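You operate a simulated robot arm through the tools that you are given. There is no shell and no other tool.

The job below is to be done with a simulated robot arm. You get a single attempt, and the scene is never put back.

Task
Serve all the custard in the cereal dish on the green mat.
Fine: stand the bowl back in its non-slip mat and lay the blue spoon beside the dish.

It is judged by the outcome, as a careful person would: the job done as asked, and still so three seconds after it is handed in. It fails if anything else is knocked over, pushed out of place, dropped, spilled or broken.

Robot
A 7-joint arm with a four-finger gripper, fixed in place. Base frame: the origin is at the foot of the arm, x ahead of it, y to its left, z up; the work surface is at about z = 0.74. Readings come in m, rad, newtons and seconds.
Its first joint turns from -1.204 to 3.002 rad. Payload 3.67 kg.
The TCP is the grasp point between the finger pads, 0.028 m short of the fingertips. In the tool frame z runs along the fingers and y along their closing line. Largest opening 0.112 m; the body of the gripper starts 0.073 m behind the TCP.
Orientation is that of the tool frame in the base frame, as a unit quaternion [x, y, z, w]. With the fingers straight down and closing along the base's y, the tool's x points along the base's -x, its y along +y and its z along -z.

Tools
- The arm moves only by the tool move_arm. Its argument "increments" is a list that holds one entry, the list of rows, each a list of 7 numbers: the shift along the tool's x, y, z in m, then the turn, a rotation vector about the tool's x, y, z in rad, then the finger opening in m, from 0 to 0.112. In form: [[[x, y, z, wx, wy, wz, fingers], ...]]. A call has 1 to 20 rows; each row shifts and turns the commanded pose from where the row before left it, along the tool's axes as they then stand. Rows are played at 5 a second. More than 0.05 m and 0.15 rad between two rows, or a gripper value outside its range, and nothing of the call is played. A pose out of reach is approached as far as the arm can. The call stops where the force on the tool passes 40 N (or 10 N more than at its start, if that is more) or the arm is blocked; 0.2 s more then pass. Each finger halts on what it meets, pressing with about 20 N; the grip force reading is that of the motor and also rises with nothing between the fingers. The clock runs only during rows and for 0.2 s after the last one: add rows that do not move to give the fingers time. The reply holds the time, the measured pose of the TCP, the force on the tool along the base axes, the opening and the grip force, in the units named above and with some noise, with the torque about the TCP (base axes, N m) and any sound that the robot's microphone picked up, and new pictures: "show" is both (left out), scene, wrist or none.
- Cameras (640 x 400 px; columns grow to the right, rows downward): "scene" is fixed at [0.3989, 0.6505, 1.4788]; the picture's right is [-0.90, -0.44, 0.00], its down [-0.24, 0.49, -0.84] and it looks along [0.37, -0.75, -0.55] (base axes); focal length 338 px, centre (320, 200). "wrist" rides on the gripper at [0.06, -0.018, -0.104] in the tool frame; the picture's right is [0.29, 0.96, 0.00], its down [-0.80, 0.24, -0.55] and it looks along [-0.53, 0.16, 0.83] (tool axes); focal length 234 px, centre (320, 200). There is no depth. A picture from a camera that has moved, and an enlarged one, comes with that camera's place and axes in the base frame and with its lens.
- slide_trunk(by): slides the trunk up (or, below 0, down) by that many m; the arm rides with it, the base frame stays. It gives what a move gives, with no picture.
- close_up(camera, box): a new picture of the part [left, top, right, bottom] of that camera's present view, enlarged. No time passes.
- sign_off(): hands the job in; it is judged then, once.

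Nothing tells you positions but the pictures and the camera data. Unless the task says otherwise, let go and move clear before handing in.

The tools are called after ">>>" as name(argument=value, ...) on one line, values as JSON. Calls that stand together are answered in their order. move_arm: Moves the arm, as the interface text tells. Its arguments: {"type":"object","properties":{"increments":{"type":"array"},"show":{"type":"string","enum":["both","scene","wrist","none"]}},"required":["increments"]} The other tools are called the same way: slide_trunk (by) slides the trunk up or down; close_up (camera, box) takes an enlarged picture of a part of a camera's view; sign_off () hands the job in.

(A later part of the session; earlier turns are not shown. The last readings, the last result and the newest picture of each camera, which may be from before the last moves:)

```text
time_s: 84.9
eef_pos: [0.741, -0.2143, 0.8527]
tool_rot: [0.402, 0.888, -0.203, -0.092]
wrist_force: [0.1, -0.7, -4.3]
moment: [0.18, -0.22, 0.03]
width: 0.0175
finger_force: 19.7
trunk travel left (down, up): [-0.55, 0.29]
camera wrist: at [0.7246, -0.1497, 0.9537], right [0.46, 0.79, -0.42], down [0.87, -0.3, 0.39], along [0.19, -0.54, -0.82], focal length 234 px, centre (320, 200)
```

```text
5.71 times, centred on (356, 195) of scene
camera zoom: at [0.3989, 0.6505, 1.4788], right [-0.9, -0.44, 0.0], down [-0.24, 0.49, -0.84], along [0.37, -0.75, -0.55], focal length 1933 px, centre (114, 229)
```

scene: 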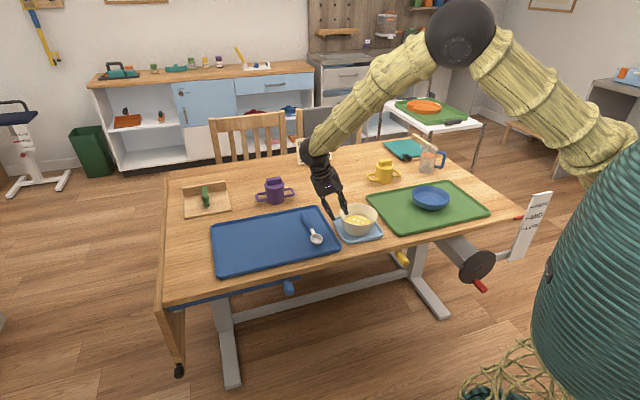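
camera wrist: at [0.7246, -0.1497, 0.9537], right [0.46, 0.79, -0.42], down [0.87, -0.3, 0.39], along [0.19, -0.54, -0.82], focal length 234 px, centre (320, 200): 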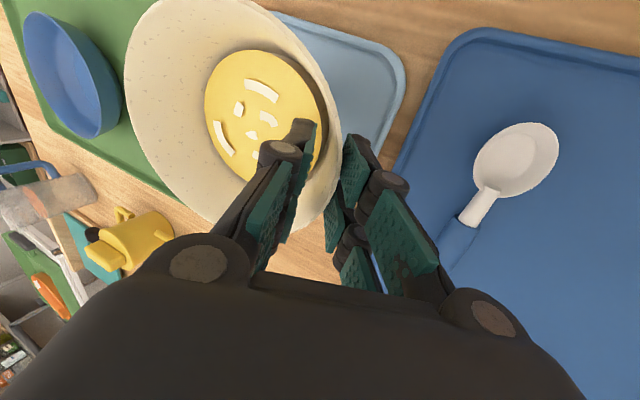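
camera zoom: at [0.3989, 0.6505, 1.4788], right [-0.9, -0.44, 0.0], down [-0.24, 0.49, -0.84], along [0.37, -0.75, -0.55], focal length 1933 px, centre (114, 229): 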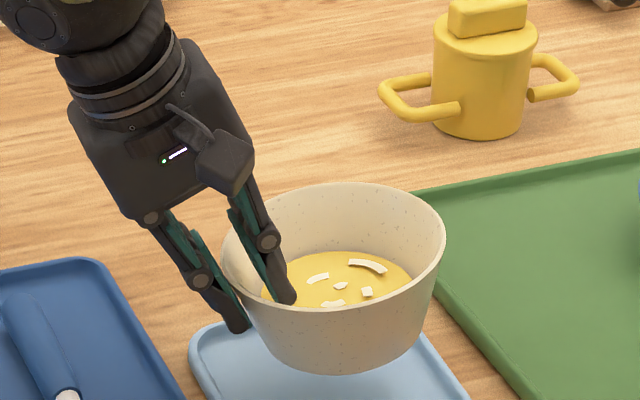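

The grip holds without creeping. I'll carry the bowl slowly and level over to the dish so its pouring lip ends up above the dish's middle.

>>> move_arm(increments=[[[-0.0019, -0.0066, 0.0018, 0, 0, 0, 0.0], [-0.0037, -0.0131, 0.0037, 0, 0, 0, 0.0], [-0.0037, -0.0131, 0.0037, 0, 0, 0, 0.0], [-0.0037, -0.0131, 0.0037, 0, 0, 0, 0.0], [-0.0037, -0.0131, 0.0037, 0, 0, 0, 0.0], [-0.0037, -0.0131, 0.0037, 0, 0, 0, 0.0], [-0.0037, -0.0131, 0.0037, 0, 0, 0, 0.0], [-0.0037, -0.0131, 0.0037, 0, 0, 0, 0.0], [-0.0037, -0.0131, 0.0037, 0, 0, 0, 0.0], [-0.0037, -0.0131, 0.0037, 0, 0, 0, 0.0], [-0.0037, -0.0131, 0.0037, 0, 0, 0, 0.0], [-0.0037, -0.0131, 0.0037, 0, 0, 0, 0.0], [-0.0037, -0.0131, 0.0037, 0, 0, 0, 0.0], [-0.0037, -0.0131, 0.0037, 0, 0, 0, 0.0], [-0.0037, -0.0131, 0.0037, 0, 0, 0, 0.0], [-0.0037, -0.0131, 0.0037, 0, 0, 0, 0.0], [-0.0037, -0.0131, 0.0037, 0, 0, 0, 0.0], [-0.0037, -0.0131, 0.0037, 0, 0, 0, 0.0], [-0.0019, -0.0066, 0.0018, 0, 0, 0, 0.0], [0, 0, 0, 0, 0, 0, 0.0]]])

>>> close_up(camera="scene", box=[360, 130, 488, 210])

```text
time_s: 89.1
eef_pos: [0.6044, -0.4233, 0.8939]
tool_rot: [0.403, 0.888, -0.203, -0.091]
wrist_force: [0.4, -0.7, -3.2]
moment: [0.15, -0.18, 0.0]
width: 0.0173
finger_force: 20.2
trunk travel left (down, up): [-0.55, 0.29]
camera wrist: at [0.5873, -0.3603, 0.9966], right [0.46, 0.79, -0.42], down [0.87, -0.3, 0.39], along [0.19, -0.54, -0.82], focal length 234 px, centre (320, 200)
```

scene: 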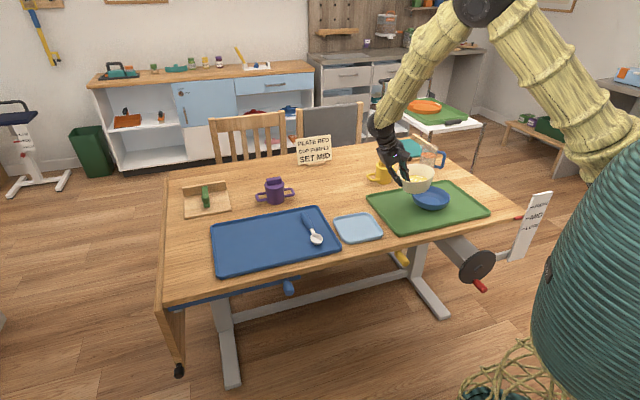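
wrist: 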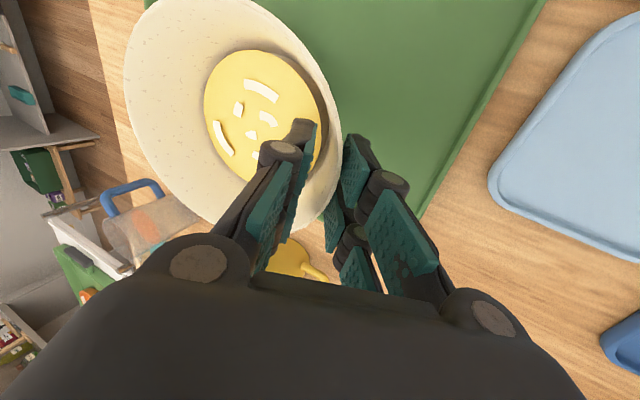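

```text
5.00 times, centred on (424, 170) of scene
camera zoom: at [0.3989, 0.6505, 1.4788], right [-0.9, -0.44, 0.0], down [-0.24, 0.49, -0.84], along [0.37, -0.75, -0.55], focal length 1691 px, centre (-200, 350)
```

zoom: 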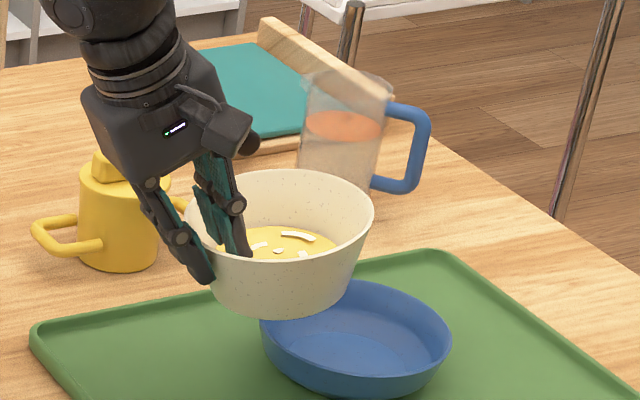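

The lip is over the dish at about (0.51, -0.505), z ≈ 0.90. I'll start tilting about the lip, only to roughly 40°, which should be before anything flows, and check the picture.

>>> move_arm(increments=[[[0, -0.0026, -0.0057, -0.05, 0, 0, 0.0], [0, -0.0055, -0.0113, -0.1, 0, 0, 0.0], [0, -0.0055, -0.0113, -0.1, 0, 0, 0.0], [0, -0.0055, -0.0113, -0.1, 0, 0, 0.0], [0, -0.0055, -0.0113, -0.1, 0, 0, 0.0], [0, -0.0055, -0.0113, -0.1, 0, 0, 0.0], [0, -0.0055, -0.0113, -0.1, 0, 0, 0.0], [0, -0.0026, -0.0057, -0.05, 0, 0, 0.0], [0, 0, 0, 0, 0, 0, 0.0]]])

>>> close_up(camera="scene", box=[360, 130, 488, 210])

```text
time_s: 91.1
eef_pos: [0.5852, -0.4402, 0.9772]
tool_rot: [0.409, 0.904, 0.114, 0.051]
wrist_force: [-0.4, 0.4, -3.3]
moment: [0.07, -0.07, 0.03]
width: 0.0171
finger_force: 20.5
trunk travel left (down, up): [-0.55, 0.29]
camera wrist: at [0.5142, -0.4243, 1.0739], right [0.51, 0.83, 0.24], down [0.6, -0.54, 0.6], along [0.62, -0.16, -0.77], focal length 234 px, centre (320, 200)
```

scene: 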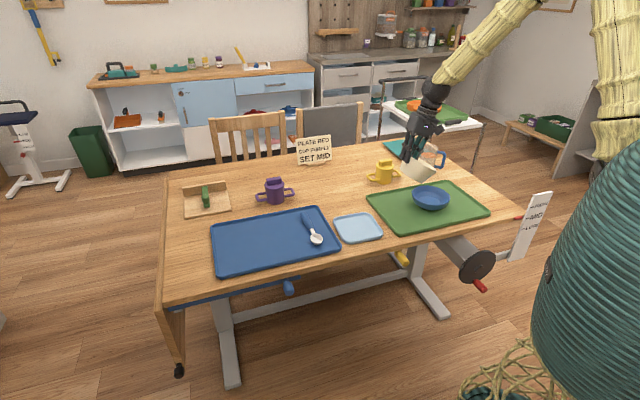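
wrist: 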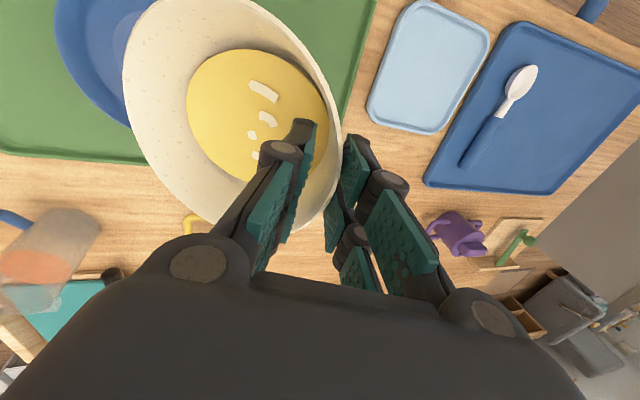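

```text
5.00 times, centred on (424, 170) of scene
camera zoom: at [0.3989, 0.6505, 1.4788], right [-0.9, -0.44, 0.0], down [-0.24, 0.49, -0.84], along [0.37, -0.75, -0.55], focal length 1691 px, centre (-200, 350)
```

zoom: 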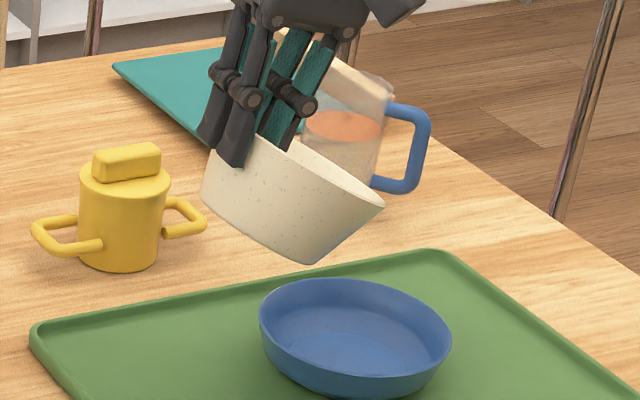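

The custard is fluid and gathering toward the lip, which sits right above the dish centre. I'll lower the bowl closer to the dish before pouring.

>>> move_arm(increments=[[[0, -0.0037, 0.0145, 0, 0, 0, 0.0], [0, -0.0037, 0.0145, 0, 0, 0, 0.0], [0, -0.0037, 0.0145, 0, 0, 0, 0.0], [0, -0.0026, -0.0057, -0.05, 0, 0, 0.0], [0, -0.0026, -0.0057, -0.05, 0, 0, 0.0], [0, -0.0026, -0.0057, -0.05, 0, 0, 0.0], [0, -0.0026, -0.0057, -0.05, 0, 0, 0.0], [0, 0, 0, 0, 0, 0, 0.0]]])

>>> close_up(camera="scene", box=[370, 130, 498, 210])

```text
time_s: 92.9
eef_pos: [0.5733, -0.4504, 0.9505]
tool_rot: [0.402, 0.888, 0.203, 0.092]
wrist_force: [0.0, 1.1, -4.6]
moment: [0.04, -0.09, 0.0]
width: 0.0168
finger_force: 20.3
trunk travel left (down, up): [-0.55, 0.29]
camera wrist: at [0.4878, -0.4478, 1.0367], right [0.46, 0.79, 0.42], down [0.51, -0.62, 0.6], along [0.73, -0.06, -0.68], focal length 234 px, centre (320, 200)
```

scene: 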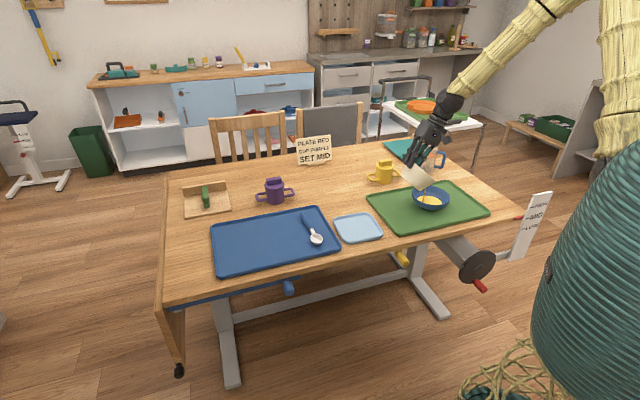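
wrist: 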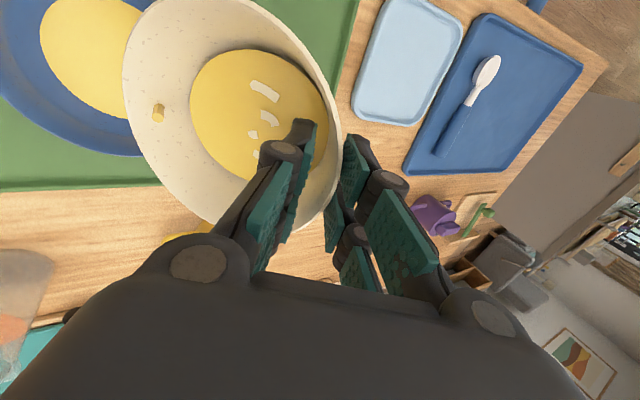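

```text
5.00 times, centred on (434, 170) of scene
camera zoom: at [0.3989, 0.6505, 1.4788], right [-0.9, -0.44, 0.0], down [-0.24, 0.49, -0.84], along [0.37, -0.75, -0.55], focal length 1691 px, centre (-250, 350)
```

zoom: 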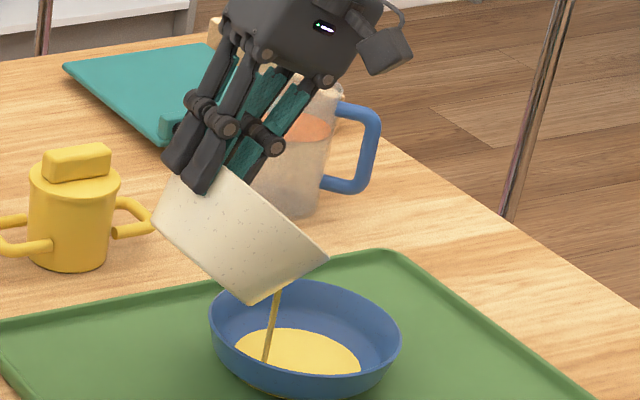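

It's pouring cleanly into the dish, with the stream landing inside but about 3 cm toward the grip side. I'll shift 2 cm to centre it and keep tilting slowly.

>>> move_arm(increments=[[[0, -0.009, -0.0044, 0, 0, 0, 0.0], [0, -0.009, -0.0044, 0, 0, 0, 0.0], [0, -0.0026, -0.0057, -0.05, 0, 0, 0.0], [0, -0.0026, -0.0057, -0.05, 0, 0, 0.0], [0, -0.0026, -0.0057, -0.05, 0, 0, 0.0], [0, -0.0026, -0.0057, -0.05, 0, 0, 0.0]]])

>>> close_up(camera="scene", box=[370, 140, 498, 220])

```text
time_s: 94.3
eef_pos: [0.5417, -0.4784, 0.965]
tool_rot: [0.391, 0.863, 0.29, 0.132]
wrist_force: [0.2, 0.5, -3.0]
moment: [0.02, -0.02, 0.0]
width: 0.0172
finger_force: 19.7
trunk travel left (down, up): [-0.55, 0.29]
camera wrist: at [0.4447, -0.4853, 1.0378], right [0.38, 0.72, 0.58], down [0.42, -0.69, 0.59], along [0.82, 0.02, -0.57], focal length 234 px, centre (320, 200)
```

scene: 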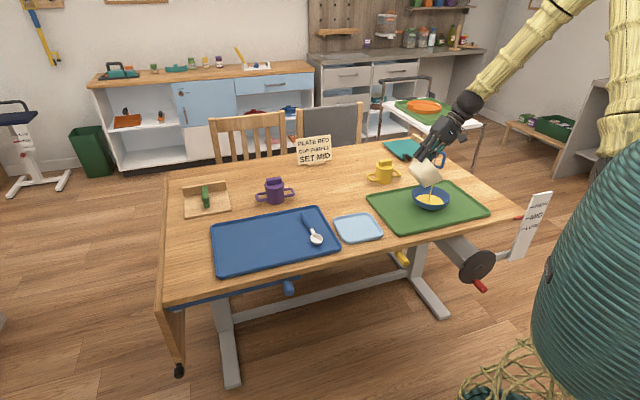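
wrist: 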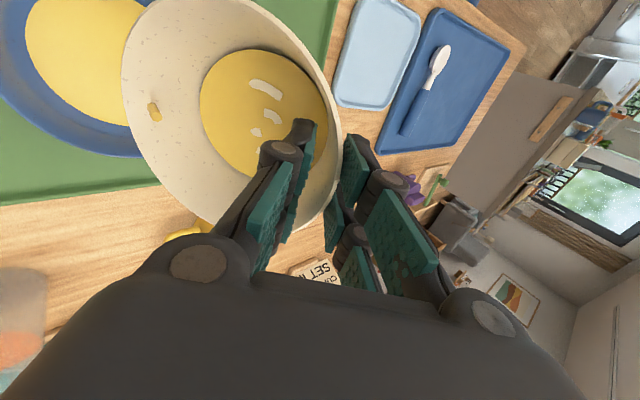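

```text
5.00 times, centred on (434, 180) of scene
camera zoom: at [0.3989, 0.6505, 1.4788], right [-0.9, -0.44, 0.0], down [-0.24, 0.49, -0.84], along [0.37, -0.75, -0.55], focal length 1691 px, centre (-250, 300)
```

zoom: 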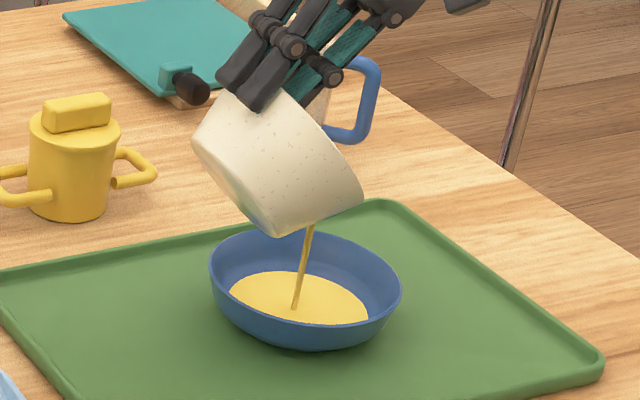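

The stream now lands in the middle of the dish. Continuing the slow tilt.

>>> move_arm(increments=[[[0, -0.0026, -0.0057, -0.05, 0, 0, 0.0], [0, -0.0026, -0.0057, -0.05, 0, 0, 0.0], [0, -0.0026, -0.0057, -0.05, 0, 0, 0.0], [0, -0.0026, -0.0057, -0.05, 0, 0, 0.0], [0, -0.0026, -0.0057, -0.05, 0, 0, 0.0], [0, -0.0026, -0.0057, -0.05, 0, 0, 0.0], [0, 0, 0, 0, 0, 0, 0.0]]])

>>> close_up(camera="scene", box=[370, 140, 498, 220])

```text
time_s: 95.9
eef_pos: [0.5161, -0.5003, 0.9788]
tool_rot: [0.367, 0.811, 0.416, 0.188]
wrist_force: [0.0, -0.5, -2.9]
moment: [-0.04, 0.04, -0.01]
width: 0.017
finger_force: 20.2
trunk travel left (down, up): [-0.55, 0.29]
camera wrist: at [0.4053, -0.5199, 1.0249], right [0.23, 0.58, 0.78], down [0.29, -0.8, 0.52], along [0.93, 0.11, -0.36], focal length 234 px, centre (320, 200)
```

scene: 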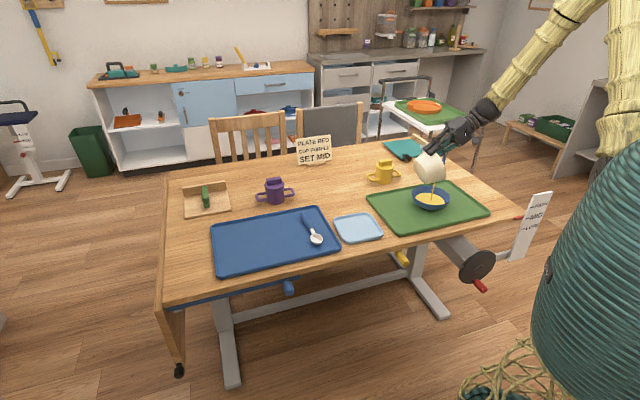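
wrist: 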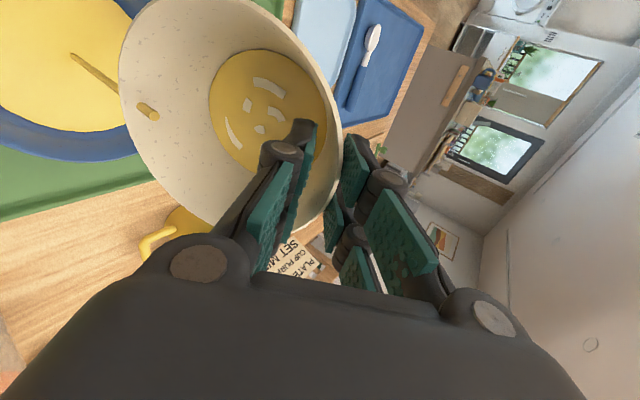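

```text
5.00 times, centred on (434, 180) of scene
camera zoom: at [0.3989, 0.6505, 1.4788], right [-0.9, -0.44, 0.0], down [-0.24, 0.49, -0.84], along [0.37, -0.75, -0.55], focal length 1691 px, centre (-250, 300)
```

zoom: 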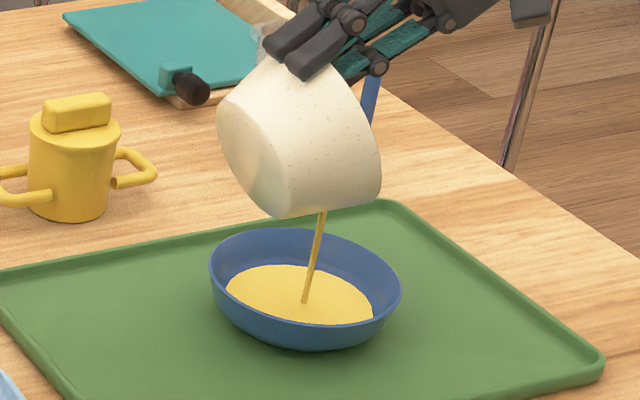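

Good: the pool is growing steadily with the stream in the middle, and the custard left in the bowl is shrinking. Continuing toward horizontal.

>>> move_arm(increments=[[[0, -0.0026, -0.0057, -0.05, 0, 0, 0.0], [0, -0.0026, -0.0057, -0.05, 0, 0, 0.0], [0, -0.0026, -0.0057, -0.05, 0, 0, 0.0], [0, -0.0026, -0.0057, -0.05, 0, 0, 0.0], [0, -0.0026, -0.0057, -0.05, 0, 0, 0.0], [0, -0.0026, -0.0057, -0.05, 0, 0, 0.0], [0, 0, 0, 0, 0, 0, 0.0], [0, 0, 0, 0, 0, 0, 0.0], [0, 0, 0, 0, 0, 0, 0.0]]])

>>> close_up(camera="scene", box=[370, 140, 498, 220])

```text
time_s: 97.9
eef_pos: [0.4872, -0.5258, 0.9806]
tool_rot: [0.335, 0.74, 0.532, 0.241]
wrist_force: [0.4, -0.4, -2.7]
moment: [-0.06, 0.07, 0.01]
width: 0.0135
finger_force: 19.7
trunk travel left (down, up): [-0.55, 0.29]
camera wrist: at [0.37, -0.5507, 0.9973], right [0.04, 0.42, 0.91], down [0.19, -0.9, 0.4], along [0.98, 0.16, -0.11], focal length 234 px, centre (320, 200)
```

scene: 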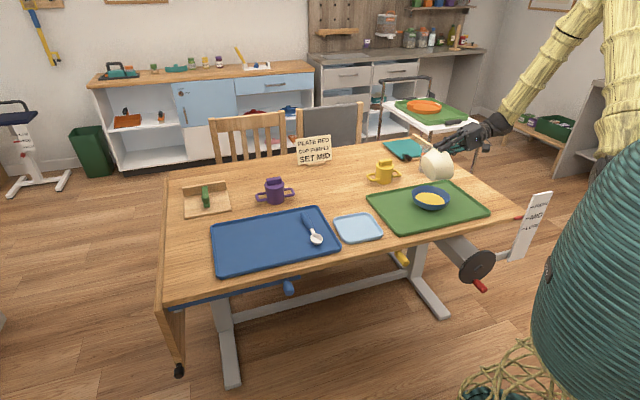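
wrist: 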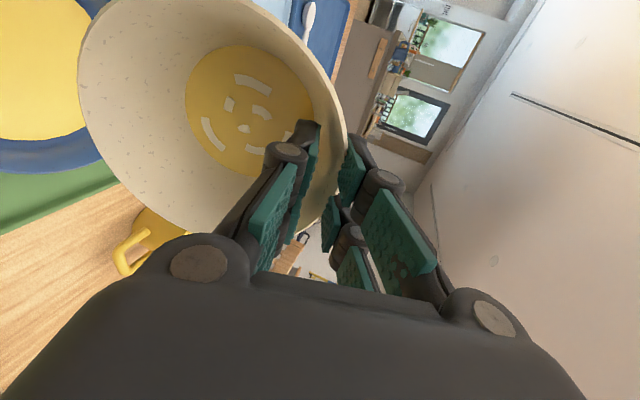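

```text
5.00 times, centred on (434, 180) of scene
camera zoom: at [0.3989, 0.6505, 1.4788], right [-0.9, -0.44, 0.0], down [-0.24, 0.49, -0.84], along [0.37, -0.75, -0.55], focal length 1691 px, centre (-250, 300)
```

zoom: 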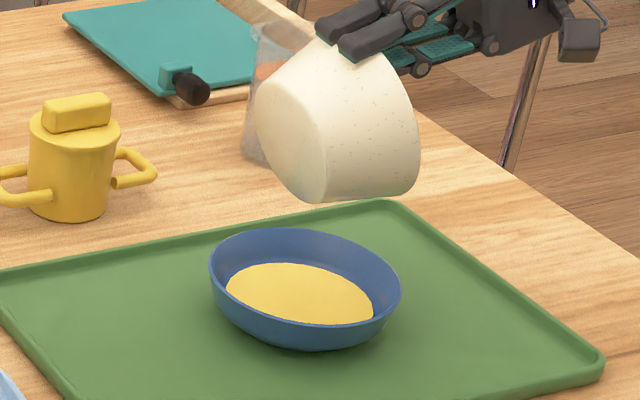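

The stream has stopped, but the bowl has slid a little in the grip (opening is down to 13.5 mm). Before moving I'll look closely at the grip and at what's left in the bowl.

>>> close_up(camera="wrist", box=[80, 0, 400, 200])

>>> close_up(camera="wrist", box=[240, 100, 400, 200])

>>> close_up(camera="scene", box=[410, 135, 490, 185])

```text
2.00 times, centred on (240, 100) of wrist
camera zoom: at [0.37, -0.5507, 0.9973], right [0.04, 0.42, 0.91], down [0.19, -0.9, 0.4], along [0.98, 0.16, -0.11], focal length 468 px, centre (480, 400)
```

zoom: 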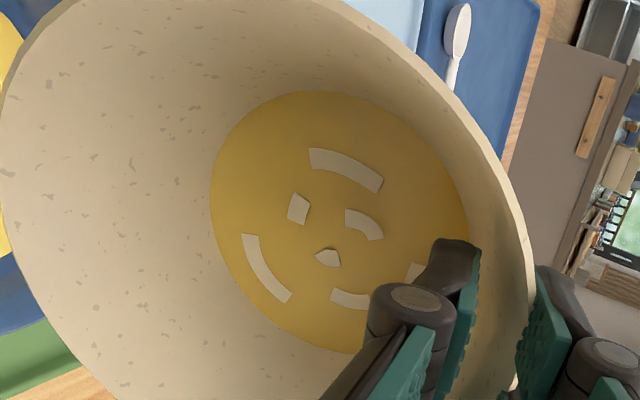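

```text
4.00 times, centred on (320, 150) of wrist
camera zoom: at [0.37, -0.5507, 0.9973], right [0.04, 0.42, 0.91], down [0.19, -0.9, 0.4], along [0.98, 0.16, -0.11], focal length 937 px, centre (320, 400)
```

zoom: 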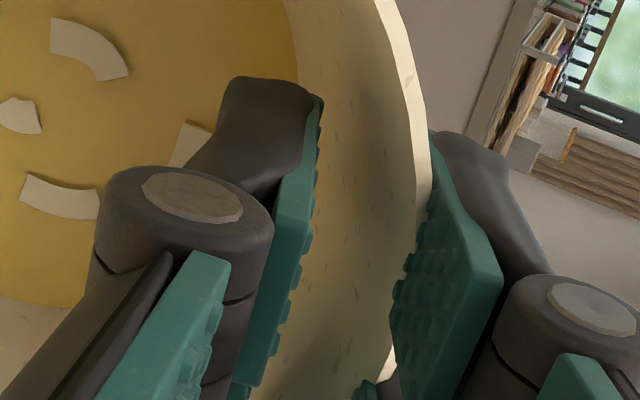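

```text
8.00 times, centred on (450, 160) of scene
camera zoom: at [0.3989, 0.6505, 1.4788], right [-0.9, -0.44, 0.0], down [-0.24, 0.49, -0.84], along [0.37, -0.75, -0.55], focal length 2706 px, centre (-720, 520)
```

zoom: 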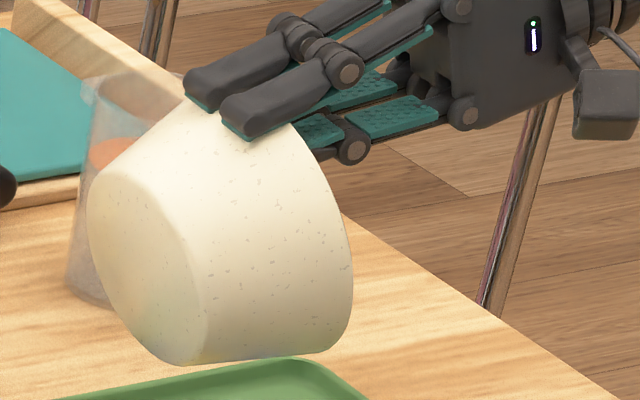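

The bowl has rotated about 10–20° in the grip, so its real tilt is only about 73° and its lip has drifted toward the dish's far edge. Nothing has spilled. I'll move it back 6.5 cm over the dish centre before tilting further to get the rest out.

>>> move_arm(increments=[[[0, 0.0041, 0.0123, 0, 0, 0, 0.0], [0, 0.0041, 0.0123, 0, 0, 0, 0.0], [0, 0.0041, 0.0123, 0, 0, 0, 0.0], [0, 0.0041, 0.0123, 0, 0, 0, 0.0], [0, 0.0041, 0.0123, 0, 0, 0, 0.0], [0, 0, 0, 0, 0, 0, 0.0]]])

>>> close_up(camera="scene", box=[370, 140, 498, 220])

>>> close_up(camera="wrist", box=[80, 0, 400, 200])

```text
time_s: 99.3
eef_pos: [0.5361, -0.4838, 0.9817]
tool_rot: [0.335, 0.738, 0.533, 0.241]
wrist_force: [-1.2, -0.6, -3.2]
moment: [-0.04, 0.03, 0.04]
width: 0.0134
finger_force: 19.9
trunk travel left (down, up): [-0.55, 0.29]
camera wrist: at [0.4188, -0.5073, 0.998], right [0.04, 0.42, 0.91], down [0.19, -0.9, 0.4], along [0.98, 0.16, -0.11], focal length 234 px, centre (320, 200)
```

scene: 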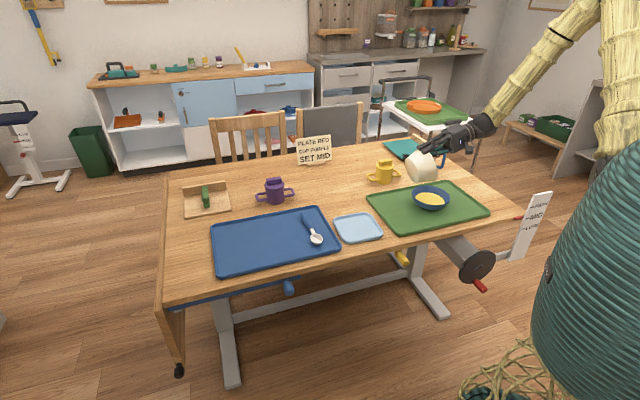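
wrist: 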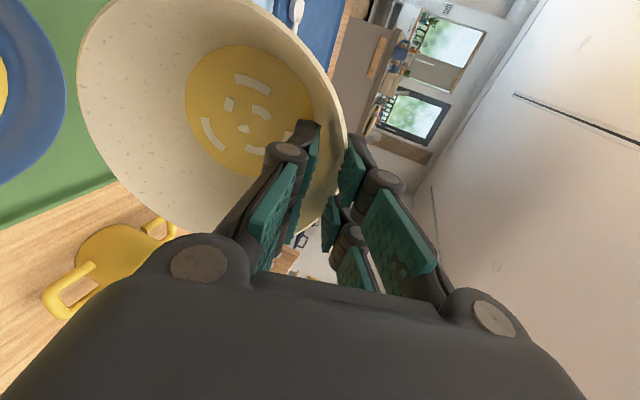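

```text
5.00 times, centred on (434, 180) of scene
camera zoom: at [0.3989, 0.6505, 1.4788], right [-0.9, -0.44, 0.0], down [-0.24, 0.49, -0.84], along [0.37, -0.75, -0.55], focal length 1691 px, centre (-250, 300)
```

zoom: 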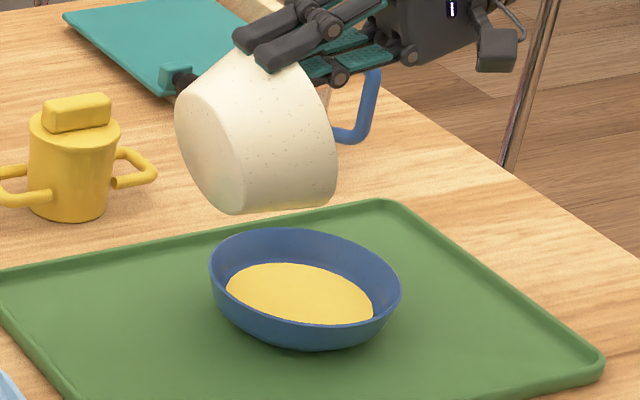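

```text
2.00 times, centred on (240, 100) of wrist
camera zoom: at [0.4188, -0.5073, 0.998], right [0.04, 0.42, 0.91], down [0.19, -0.9, 0.4], along [0.98, 0.16, -0.11], focal length 468 px, centre (480, 400)
```

zoom: 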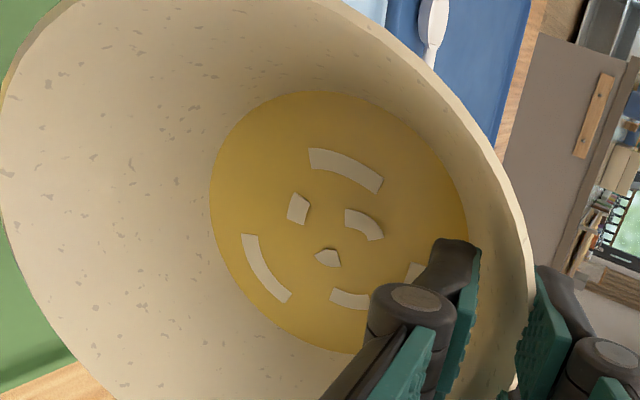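

The lip is over the dish centre again. Tilting further about the corrected lip point.

>>> move_arm(increments=[[[0, -0.0004, -0.0066, -0.05, 0, 0, 0.0], [0, -0.0004, -0.0066, -0.05, 0, 0, 0.0], [0, -0.0004, -0.0066, -0.05, 0, 0, 0.0], [0, -0.0004, -0.0066, -0.05, 0, 0, 0.0], [0, -0.0004, -0.0066, -0.05, 0, 0, 0.0], [0, -0.0004, -0.0066, -0.05, 0, 0, 0.0], [0, 0, 0, 0, 0, 0, 0.0]]])

>>> close_up(camera="scene", box=[370, 140, 498, 220])

>>> close_up(camera="wrist", box=[80, 0, 400, 200])

```text
time_s: 100.9
eef_pos: [0.5064, -0.5084, 0.9873]
tool_rot: [0.294, 0.652, 0.637, 0.288]
wrist_force: [0.0, -0.3, -2.4]
moment: [-0.1, 0.08, -0.01]
width: 0.0135
finger_force: 20.0
trunk travel left (down, up): [-0.55, 0.29]
camera wrist: at [0.3889, -0.5331, 0.9711], right [-0.17, 0.23, 0.96], down [0.11, -0.96, 0.25], along [0.98, 0.15, 0.14], focal length 234 px, centre (320, 200)
```

scene: 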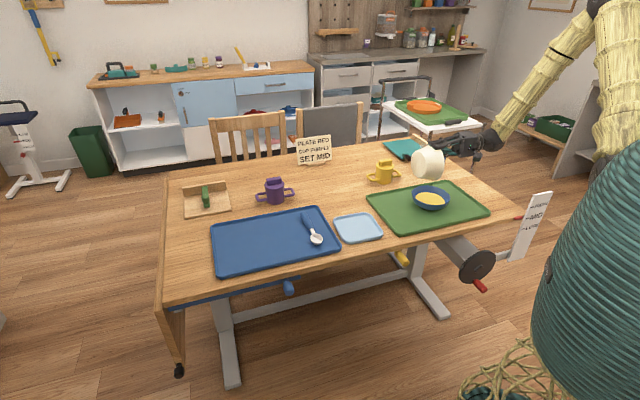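
wrist: 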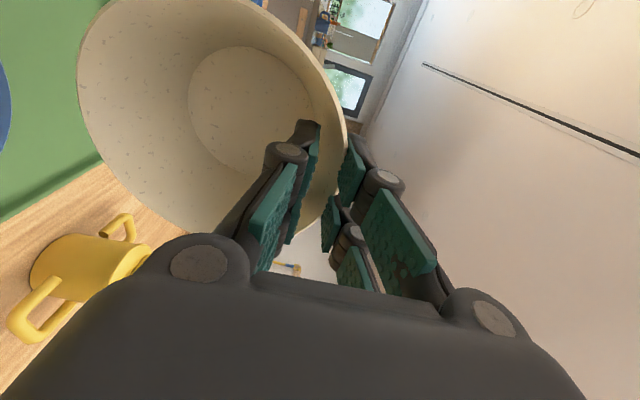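

```text
5.00 times, centred on (434, 180) of scene
camera zoom: at [0.3989, 0.6505, 1.4788], right [-0.9, -0.44, 0.0], down [-0.24, 0.49, -0.84], along [0.37, -0.75, -0.55], focal length 1691 px, centre (-250, 300)
```

zoom: 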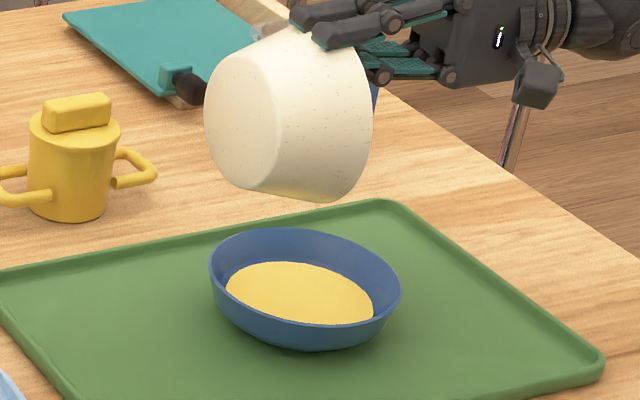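

```text
2.00 times, centred on (240, 100) of wrist
camera zoom: at [0.3889, -0.5331, 0.9711], right [-0.17, 0.23, 0.96], down [0.11, -0.96, 0.25], along [0.98, 0.15, 0.14], focal length 468 px, centre (480, 400)
```

zoom: 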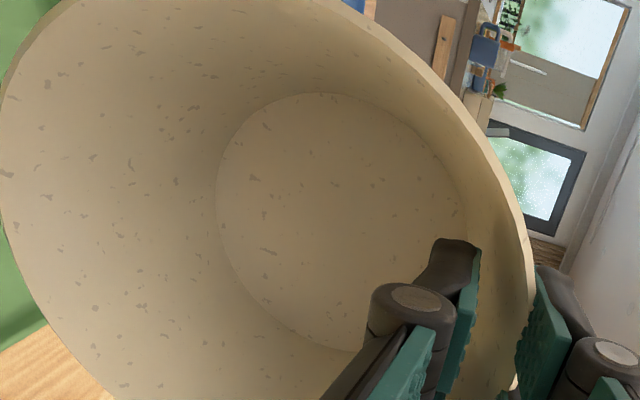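

The bowl is completely empty and all the custard is in the dish, with no drips on the mat. Now I'll turn the bowl back upright slowly.

>>> move_arm(increments=[[[0, 0, 0, 0.05, 0, 0, 0.0], [0, 0, 0, 0.1, 0, 0, 0.0], [0, 0, 0, 0.1, 0, 0, 0.0], [0, 0, 0, 0.1, 0, 0, 0.0], [0, 0, 0, 0.1, 0, 0, 0.0], [0, 0, 0, 0.1, 0, 0, 0.0], [0, 0, 0, 0.1, 0, 0, 0.0], [0, 0, 0, 0.1, 0, 0, 0.0], [0, 0, 0, 0.1, 0, 0, 0.0], [0, 0, 0, 0.1, 0, 0, 0.0], [0, 0, 0, 0.1, 0, 0, 0.0], [0, 0, 0, 0.1, 0, 0, 0.0], [0, 0, 0, 0.1, 0, 0, 0.0], [0, 0, 0, 0.1, 0, 0, 0.0], [0, 0, 0, 0.1, 0, 0, 0.0], [0, 0, 0, 0.1, 0, 0, 0.0], [0, 0, 0, 0, 0, 0, 0.0]]])

>>> close_up(camera="scene", box=[370, 130, 498, 210])

>>> close_up(camera="scene", box=[320, 195, 400, 245])

```text
time_s: 104.5
eef_pos: [0.5063, -0.5094, 0.9859]
tool_rot: [0.412, 0.911, -0.001, -0.001]
wrist_force: [-0.1, -0.4, -3.6]
moment: [0.08, -0.13, 0.0]
width: 0.0131
finger_force: 19.8
trunk travel left (down, up): [-0.55, 0.29]
camera wrist: at [0.4541, -0.4767, 1.0903], right [0.53, 0.85, 0.0], down [0.71, -0.44, 0.55], along [0.47, -0.3, -0.83], focal length 234 px, centre (320, 200)
```

scene: 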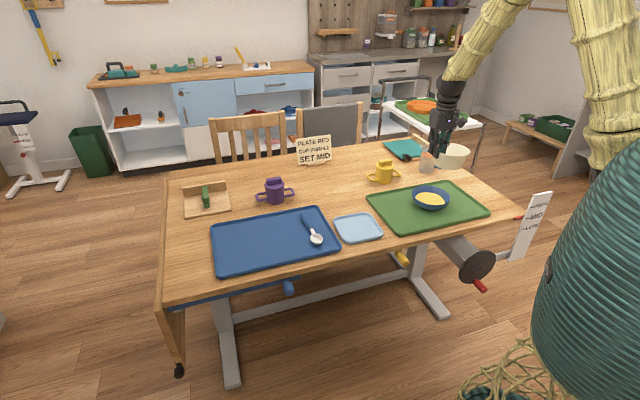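
wrist: 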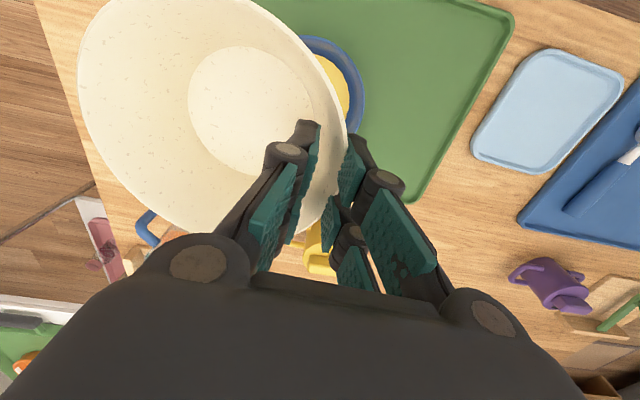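

```text
5.00 times, centred on (434, 170) of scene
camera zoom: at [0.3989, 0.6505, 1.4788], right [-0.9, -0.44, 0.0], down [-0.24, 0.49, -0.84], along [0.37, -0.75, -0.55], focal length 1691 px, centre (-250, 350)
```

zoom: 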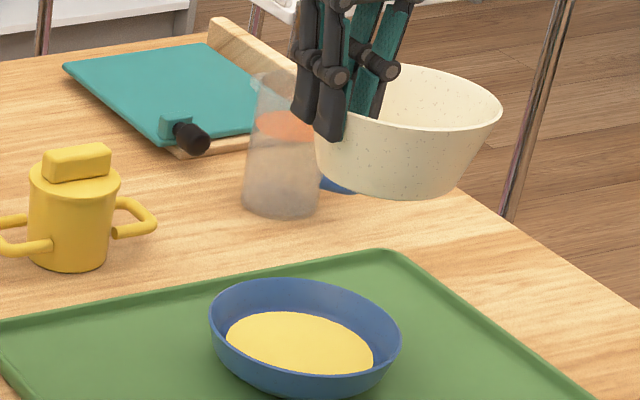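

```text
8.00 times, centred on (360, 220) of scene
camera zoom: at [0.3989, 0.6505, 1.4788], right [-0.9, -0.44, 0.0], down [-0.24, 0.49, -0.84], along [0.37, -0.75, -0.55], focal length 2706 px, centre (0, 40)
```

zoom: 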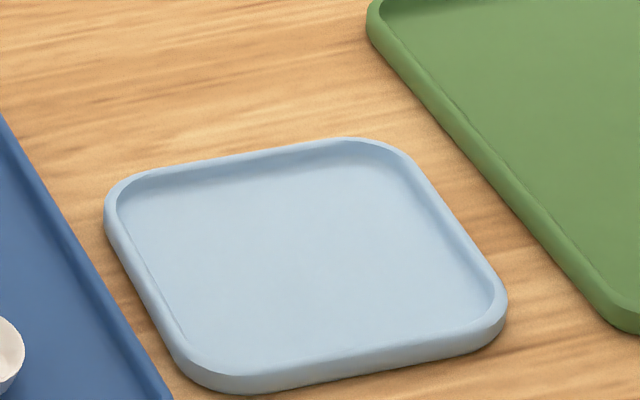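

The bowl is upright again (tipped slightly up on its far side), and its non-slip mat is centred near (0.695, -0.249). I'll carry it back above that mat.

>>> move_arm(increments=[[[0.0025, 0.0134, 0, 0, 0, 0, 0.0], [0.0051, 0.0268, 0, 0, 0, 0, 0.0], [0.0051, 0.0268, 0, 0, 0, 0, 0.0], [0.0051, 0.0268, 0, 0, 0, 0, 0.0], [0.0051, 0.0268, 0, 0, 0, 0, 0.0], [0.0051, 0.0268, 0, 0, 0, 0, 0.0], [0.0051, 0.0268, 0, 0, 0, 0, 0.0], [0.0051, 0.0268, 0, 0, 0, 0, 0.0], [0.0051, 0.0268, 0, 0, 0, 0, 0.0], [0.0051, 0.0268, 0, 0, 0, 0, 0.0], [0.0051, 0.0268, 0, 0, 0, 0, 0.0], [0.0051, 0.0268, 0, 0, 0, 0, 0.0], [0.0051, 0.0268, 0, 0, 0, 0, 0.0], [0.0051, 0.0268, 0, 0, 0, 0, 0.0], [0.0025, 0.0134, 0, 0, 0, 0, 0.0], [0, 0, 0.02, 0.08, 0, 0, 0.0], [0, 0, 0.02, 0.08, 0, 0, 0.0], [0, 0, 0.02, 0.08, 0, 0, 0.0], [0, 0, 0, 0, 0, 0, 0.0]]])

>>> close_up(camera="scene", box=[296, 160, 424, 240])

```text
time_s: 108.5
eef_pos: [0.7373, -0.2112, 0.9276]
tool_rot: [0.409, 0.904, -0.11, -0.05]
wrist_force: [-0.5, 0.2, -2.3]
moment: [0.13, -0.13, 0.03]
width: 0.0133
finger_force: 20.1
trunk travel left (down, up): [-0.55, 0.29]
camera wrist: at [0.7041, -0.1618, 1.033], right [0.51, 0.83, -0.23], down [0.8, -0.36, 0.48], along [0.32, -0.43, -0.85], focal length 234 px, centre (320, 200)
```

scene: 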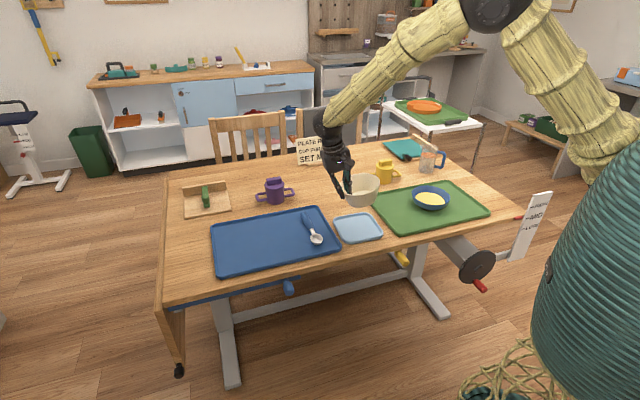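
wrist: 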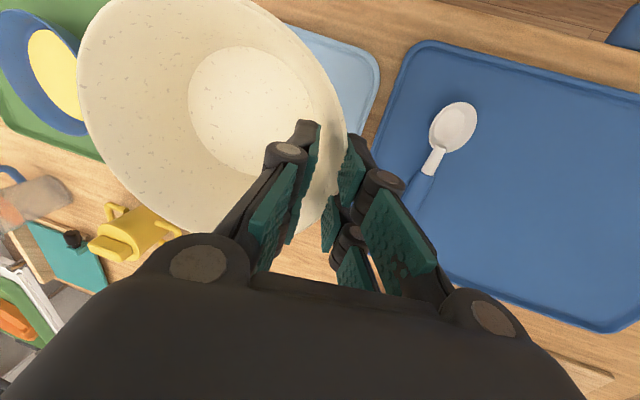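

```text
5.00 times, centred on (360, 200) of scene
camera zoom: at [0.3989, 0.6505, 1.4788], right [-0.9, -0.44, 0.0], down [-0.24, 0.49, -0.84], along [0.37, -0.75, -0.55], focal length 1691 px, centre (120, 200)
```

zoom: 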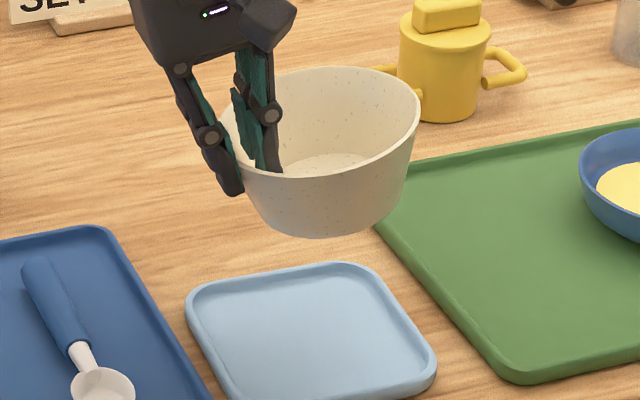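

The bowl's far side is still about 12° high, so I'll rotate the hand to level it and measure where it is.

>>> move_arm(increments=[[[0, 0, 0, 0.1, 0, 0, 0.0], [0, 0, 0, 0.1, 0, 0, 0.0], [0, 0, 0, 0, 0, 0, 0.0], [0, 0, 0, 0, 0, 0, 0.0]]], show="wrist")

>>> close_up(camera="scene", box=[296, 160, 424, 240])

```text
time_s: 109.5
eef_pos: [0.7378, -0.2184, 0.925]
tool_rot: [0.409, 0.887, -0.19, -0.097]
wrist_force: [-0.9, -0.7, -2.8]
moment: [0.14, -0.12, 0.0]
width: 0.0133
finger_force: 19.9
trunk travel left (down, up): [-0.55, 0.29]
camera wrist: at [0.7222, -0.1574, 1.0281], right [0.47, 0.79, -0.4], down [0.86, -0.32, 0.39], along [0.18, -0.53, -0.83], focal length 234 px, centre (320, 200)
```

wrist: 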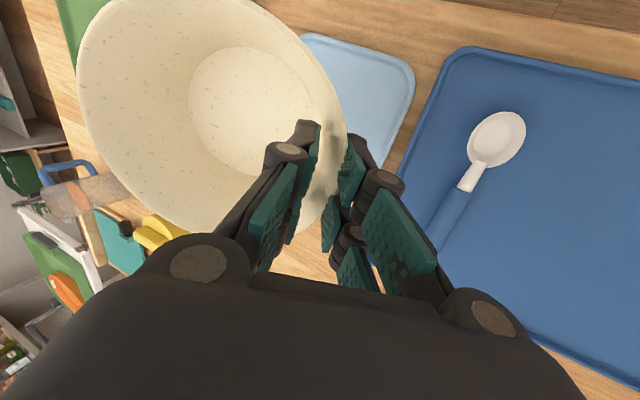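

```text
5.00 times, centred on (360, 200) of scene
camera zoom: at [0.3989, 0.6505, 1.4788], right [-0.9, -0.44, 0.0], down [-0.24, 0.49, -0.84], along [0.37, -0.75, -0.55], focal length 1691 px, centre (120, 200)
```

zoom: 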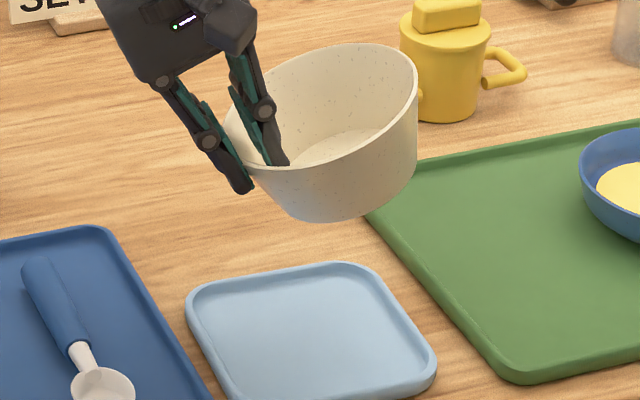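

That went the wrong way, so I'll rotate back past the previous angle to bring the bowl level.

>>> move_arm(increments=[[[0, 0, 0, -0.1, 0, 0, 0.0], [0, 0, 0, -0.1, 0, 0, 0.0], [0, 0, 0, -0.1, 0, 0, 0.0], [0, 0, 0, -0.06, 0, 0, 0.0], [0, 0, 0, 0, 0, 0, 0.0], [0, 0, 0, 0, 0, 0, 0.0]]], show="wrist")

>>> close_up(camera="scene", box=[296, 160, 424, 240])

```text
time_s: 110.9
eef_pos: [0.7371, -0.2109, 0.9262]
tool_rot: [0.412, 0.91, -0.037, -0.017]
wrist_force: [1.3, 0.1, -2.5]
moment: [0.09, -0.13, -0.01]
width: 0.0131
finger_force: 20.0
trunk travel left (down, up): [-0.55, 0.29]
camera wrist: at [0.692, -0.172, 1.0316], right [0.53, 0.85, -0.08], down [0.74, -0.41, 0.53], along [0.42, -0.34, -0.84], focal length 234 px, centre (320, 200)
```

wrist: 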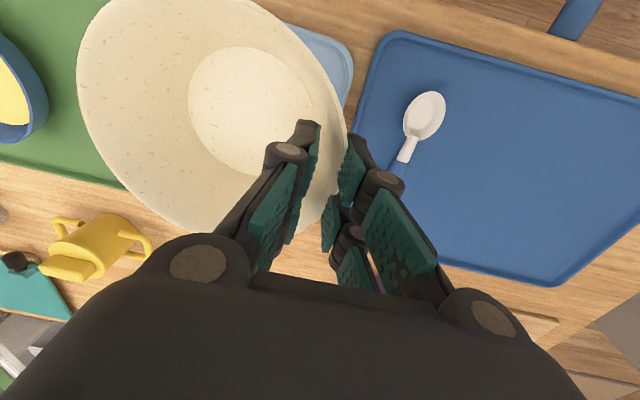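

```text
5.00 times, centred on (360, 200) of scene
camera zoom: at [0.3989, 0.6505, 1.4788], right [-0.9, -0.44, 0.0], down [-0.24, 0.49, -0.84], along [0.37, -0.75, -0.55], focal length 1691 px, centre (120, 200)
```

zoom: 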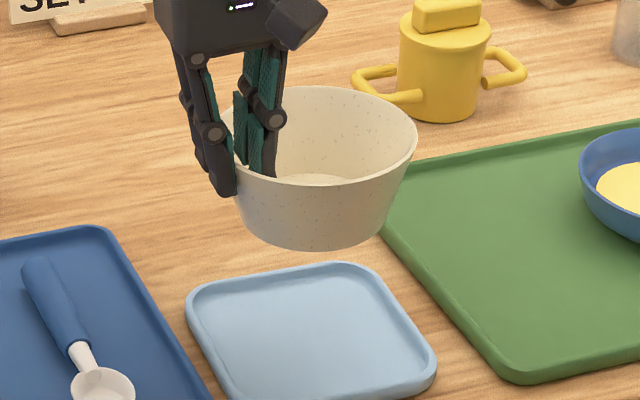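

The bowl is level now and directly above its mat. Lowering it gently most of the way.

>>> move_arm(increments=[[[0, 0.0008, 0.01, 0, 0, 0, 0.0], [0, 0.0008, 0.01, 0, 0, 0, 0.0], [0, 0.0008, 0.01, 0, 0, 0, 0.0], [0, 0.0008, 0.01, 0, 0, 0, 0.0], [0, 0.0008, 0.01, 0, 0, 0, 0.0], [0, 0.0008, 0.01, 0, 0, 0, 0.0], [0, 0.0008, 0.01, 0, 0, 0, 0.0], [0, 0.0006, 0.008, 0, 0, 0, 0.0], [0, 0, 0, 0, 0, 0, 0.0]]], show="wrist")

>>> close_up(camera="scene", box=[310, 180, 406, 240])

```text
time_s: 112.9
eef_pos: [0.7386, -0.2086, 0.8465]
tool_rot: [0.412, 0.91, -0.038, -0.018]
wrist_force: [-1.4, -0.3, -1.9]
moment: [0.11, -0.13, -0.04]
width: 0.0132
finger_force: 19.9
trunk travel left (down, up): [-0.55, 0.29]
camera wrist: at [0.692, -0.1714, 0.9524], right [0.53, 0.85, -0.08], down [0.74, -0.41, 0.53], along [0.42, -0.34, -0.84], focal length 234 px, centre (320, 200)
```

wrist: 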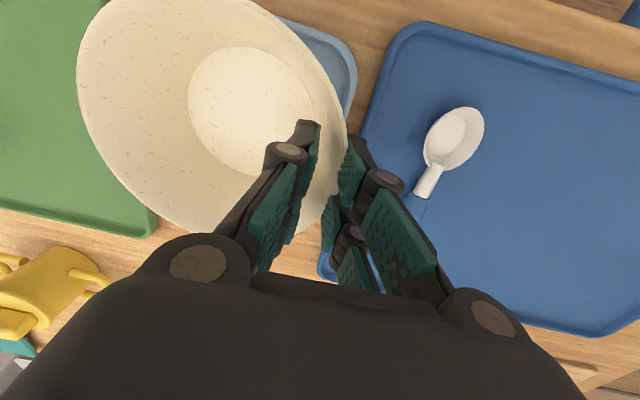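

```text
6.67 times, centred on (358, 210) of scene
camera zoom: at [0.3989, 0.6505, 1.4788], right [-0.9, -0.44, 0.0], down [-0.24, 0.49, -0.84], along [0.37, -0.75, -0.55], focal length 2255 px, centre (67, 133)
```

zoom: 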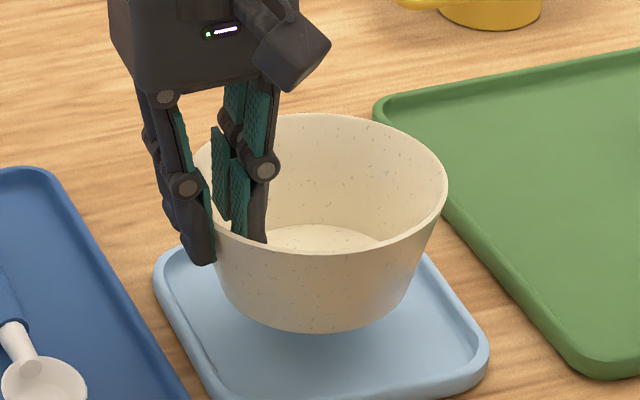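

The bowl is about 2 cm above the mat. I'll make a small 5 mm correction and lower the last bit in fine steps.

>>> move_arm(increments=[[[0.005, 0, 0, 0, 0, 0, 0.0], [0, 0.0004, 0.005, 0, 0, 0, 0.0], [0, 0.0004, 0.005, 0, 0, 0, 0.0], [0, 0.0004, 0.004, 0, 0, 0, 0.0], [0, 0, 0, 0, 0, 0, 0.0]]], show="none")

>>> close_up(camera="scene", box=[310, 180, 406, 240])

```text
time_s: 114.1
eef_pos: [0.7338, -0.2058, 0.8328]
tool_rot: [0.412, 0.91, -0.038, -0.017]
wrist_force: [0.5, 0.3, -3.0]
moment: [0.1, -0.12, -0.01]
width: 0.0133
finger_force: 20.1
trunk travel left (down, up): [-0.55, 0.29]
```

```text
6.67 times, centred on (358, 210) of scene
camera zoom: at [0.3989, 0.6505, 1.4788], right [-0.9, -0.44, 0.0], down [-0.24, 0.49, -0.84], along [0.37, -0.75, -0.55], focal length 2255 px, centre (67, 133)
```

zoom: 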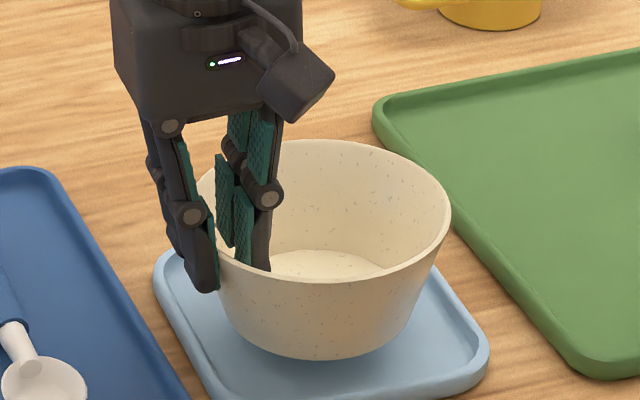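

About 1 cm to go and well centred. Continuing in 2 mm steps.

>>> move_arm(increments=[[[0, 0.0002, 0.002, 0, 0, 0, 0.0], [0, 0.0002, 0.002, 0, 0, 0, 0.0], [0, 0.0002, 0.002, 0, 0, 0, 0.0], [0, 0, 0, 0, 0, 0, 0.0]]], show="none")

>>> close_up(camera="scene", box=[310, 180, 406, 240])

```text
time_s: 115.1
eef_pos: [0.7344, -0.2062, 0.8277]
tool_rot: [0.412, 0.91, -0.037, -0.017]
wrist_force: [-0.3, 0.8, -3.0]
moment: [0.07, -0.12, 0.0]
width: 0.0133
finger_force: 20.4
trunk travel left (down, up): [-0.55, 0.29]
```

```text
6.67 times, centred on (358, 210) of scene
camera zoom: at [0.3989, 0.6505, 1.4788], right [-0.9, -0.44, 0.0], down [-0.24, 0.49, -0.84], along [0.37, -0.75, -0.55], focal length 2255 px, centre (67, 133)
```

zoom: 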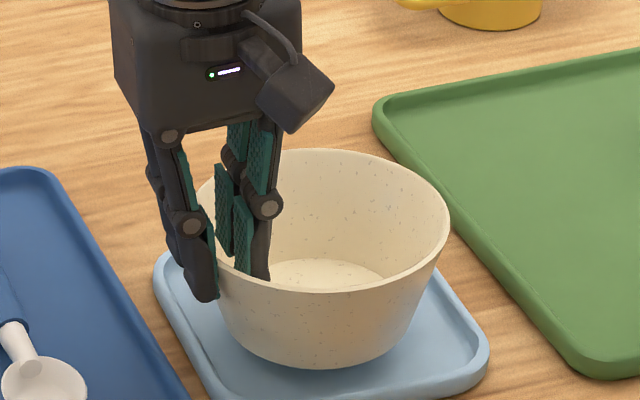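

>>> move_arm(increments=[[[0, 0.0002, 0.002, 0, 0, 0, 0.0], [0, 0.0002, 0.002, 0, 0, 0, 0.0], [0, 0, 0, 0, 0, 0, 0.0]]], show="none")

>>> close_up(camera="scene", box=[310, 180, 406, 240])

```text
time_s: 115.9
eef_pos: [0.7344, -0.2053, 0.8227]
tool_rot: [0.412, 0.91, -0.037, -0.017]
wrist_force: [0.4, 0.0, -3.0]
moment: [0.13, -0.13, -0.01]
width: 0.0135
finger_force: 20.0
trunk travel left (down, up): [-0.55, 0.29]
```

```text
6.67 times, centred on (358, 210) of scene
camera zoom: at [0.3989, 0.6505, 1.4788], right [-0.9, -0.44, 0.0], down [-0.24, 0.49, -0.84], along [0.37, -0.75, -0.55], focal length 2255 px, centre (67, 133)
```

zoom: 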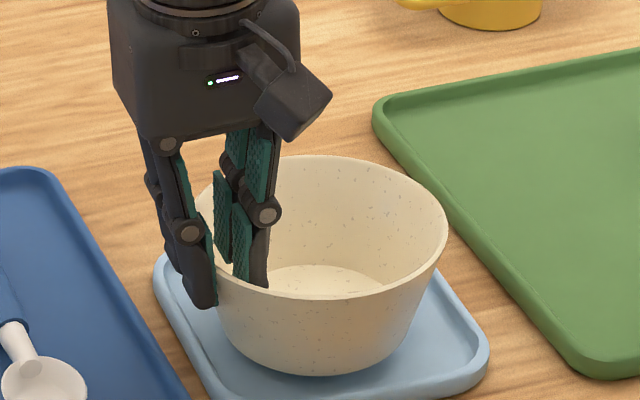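

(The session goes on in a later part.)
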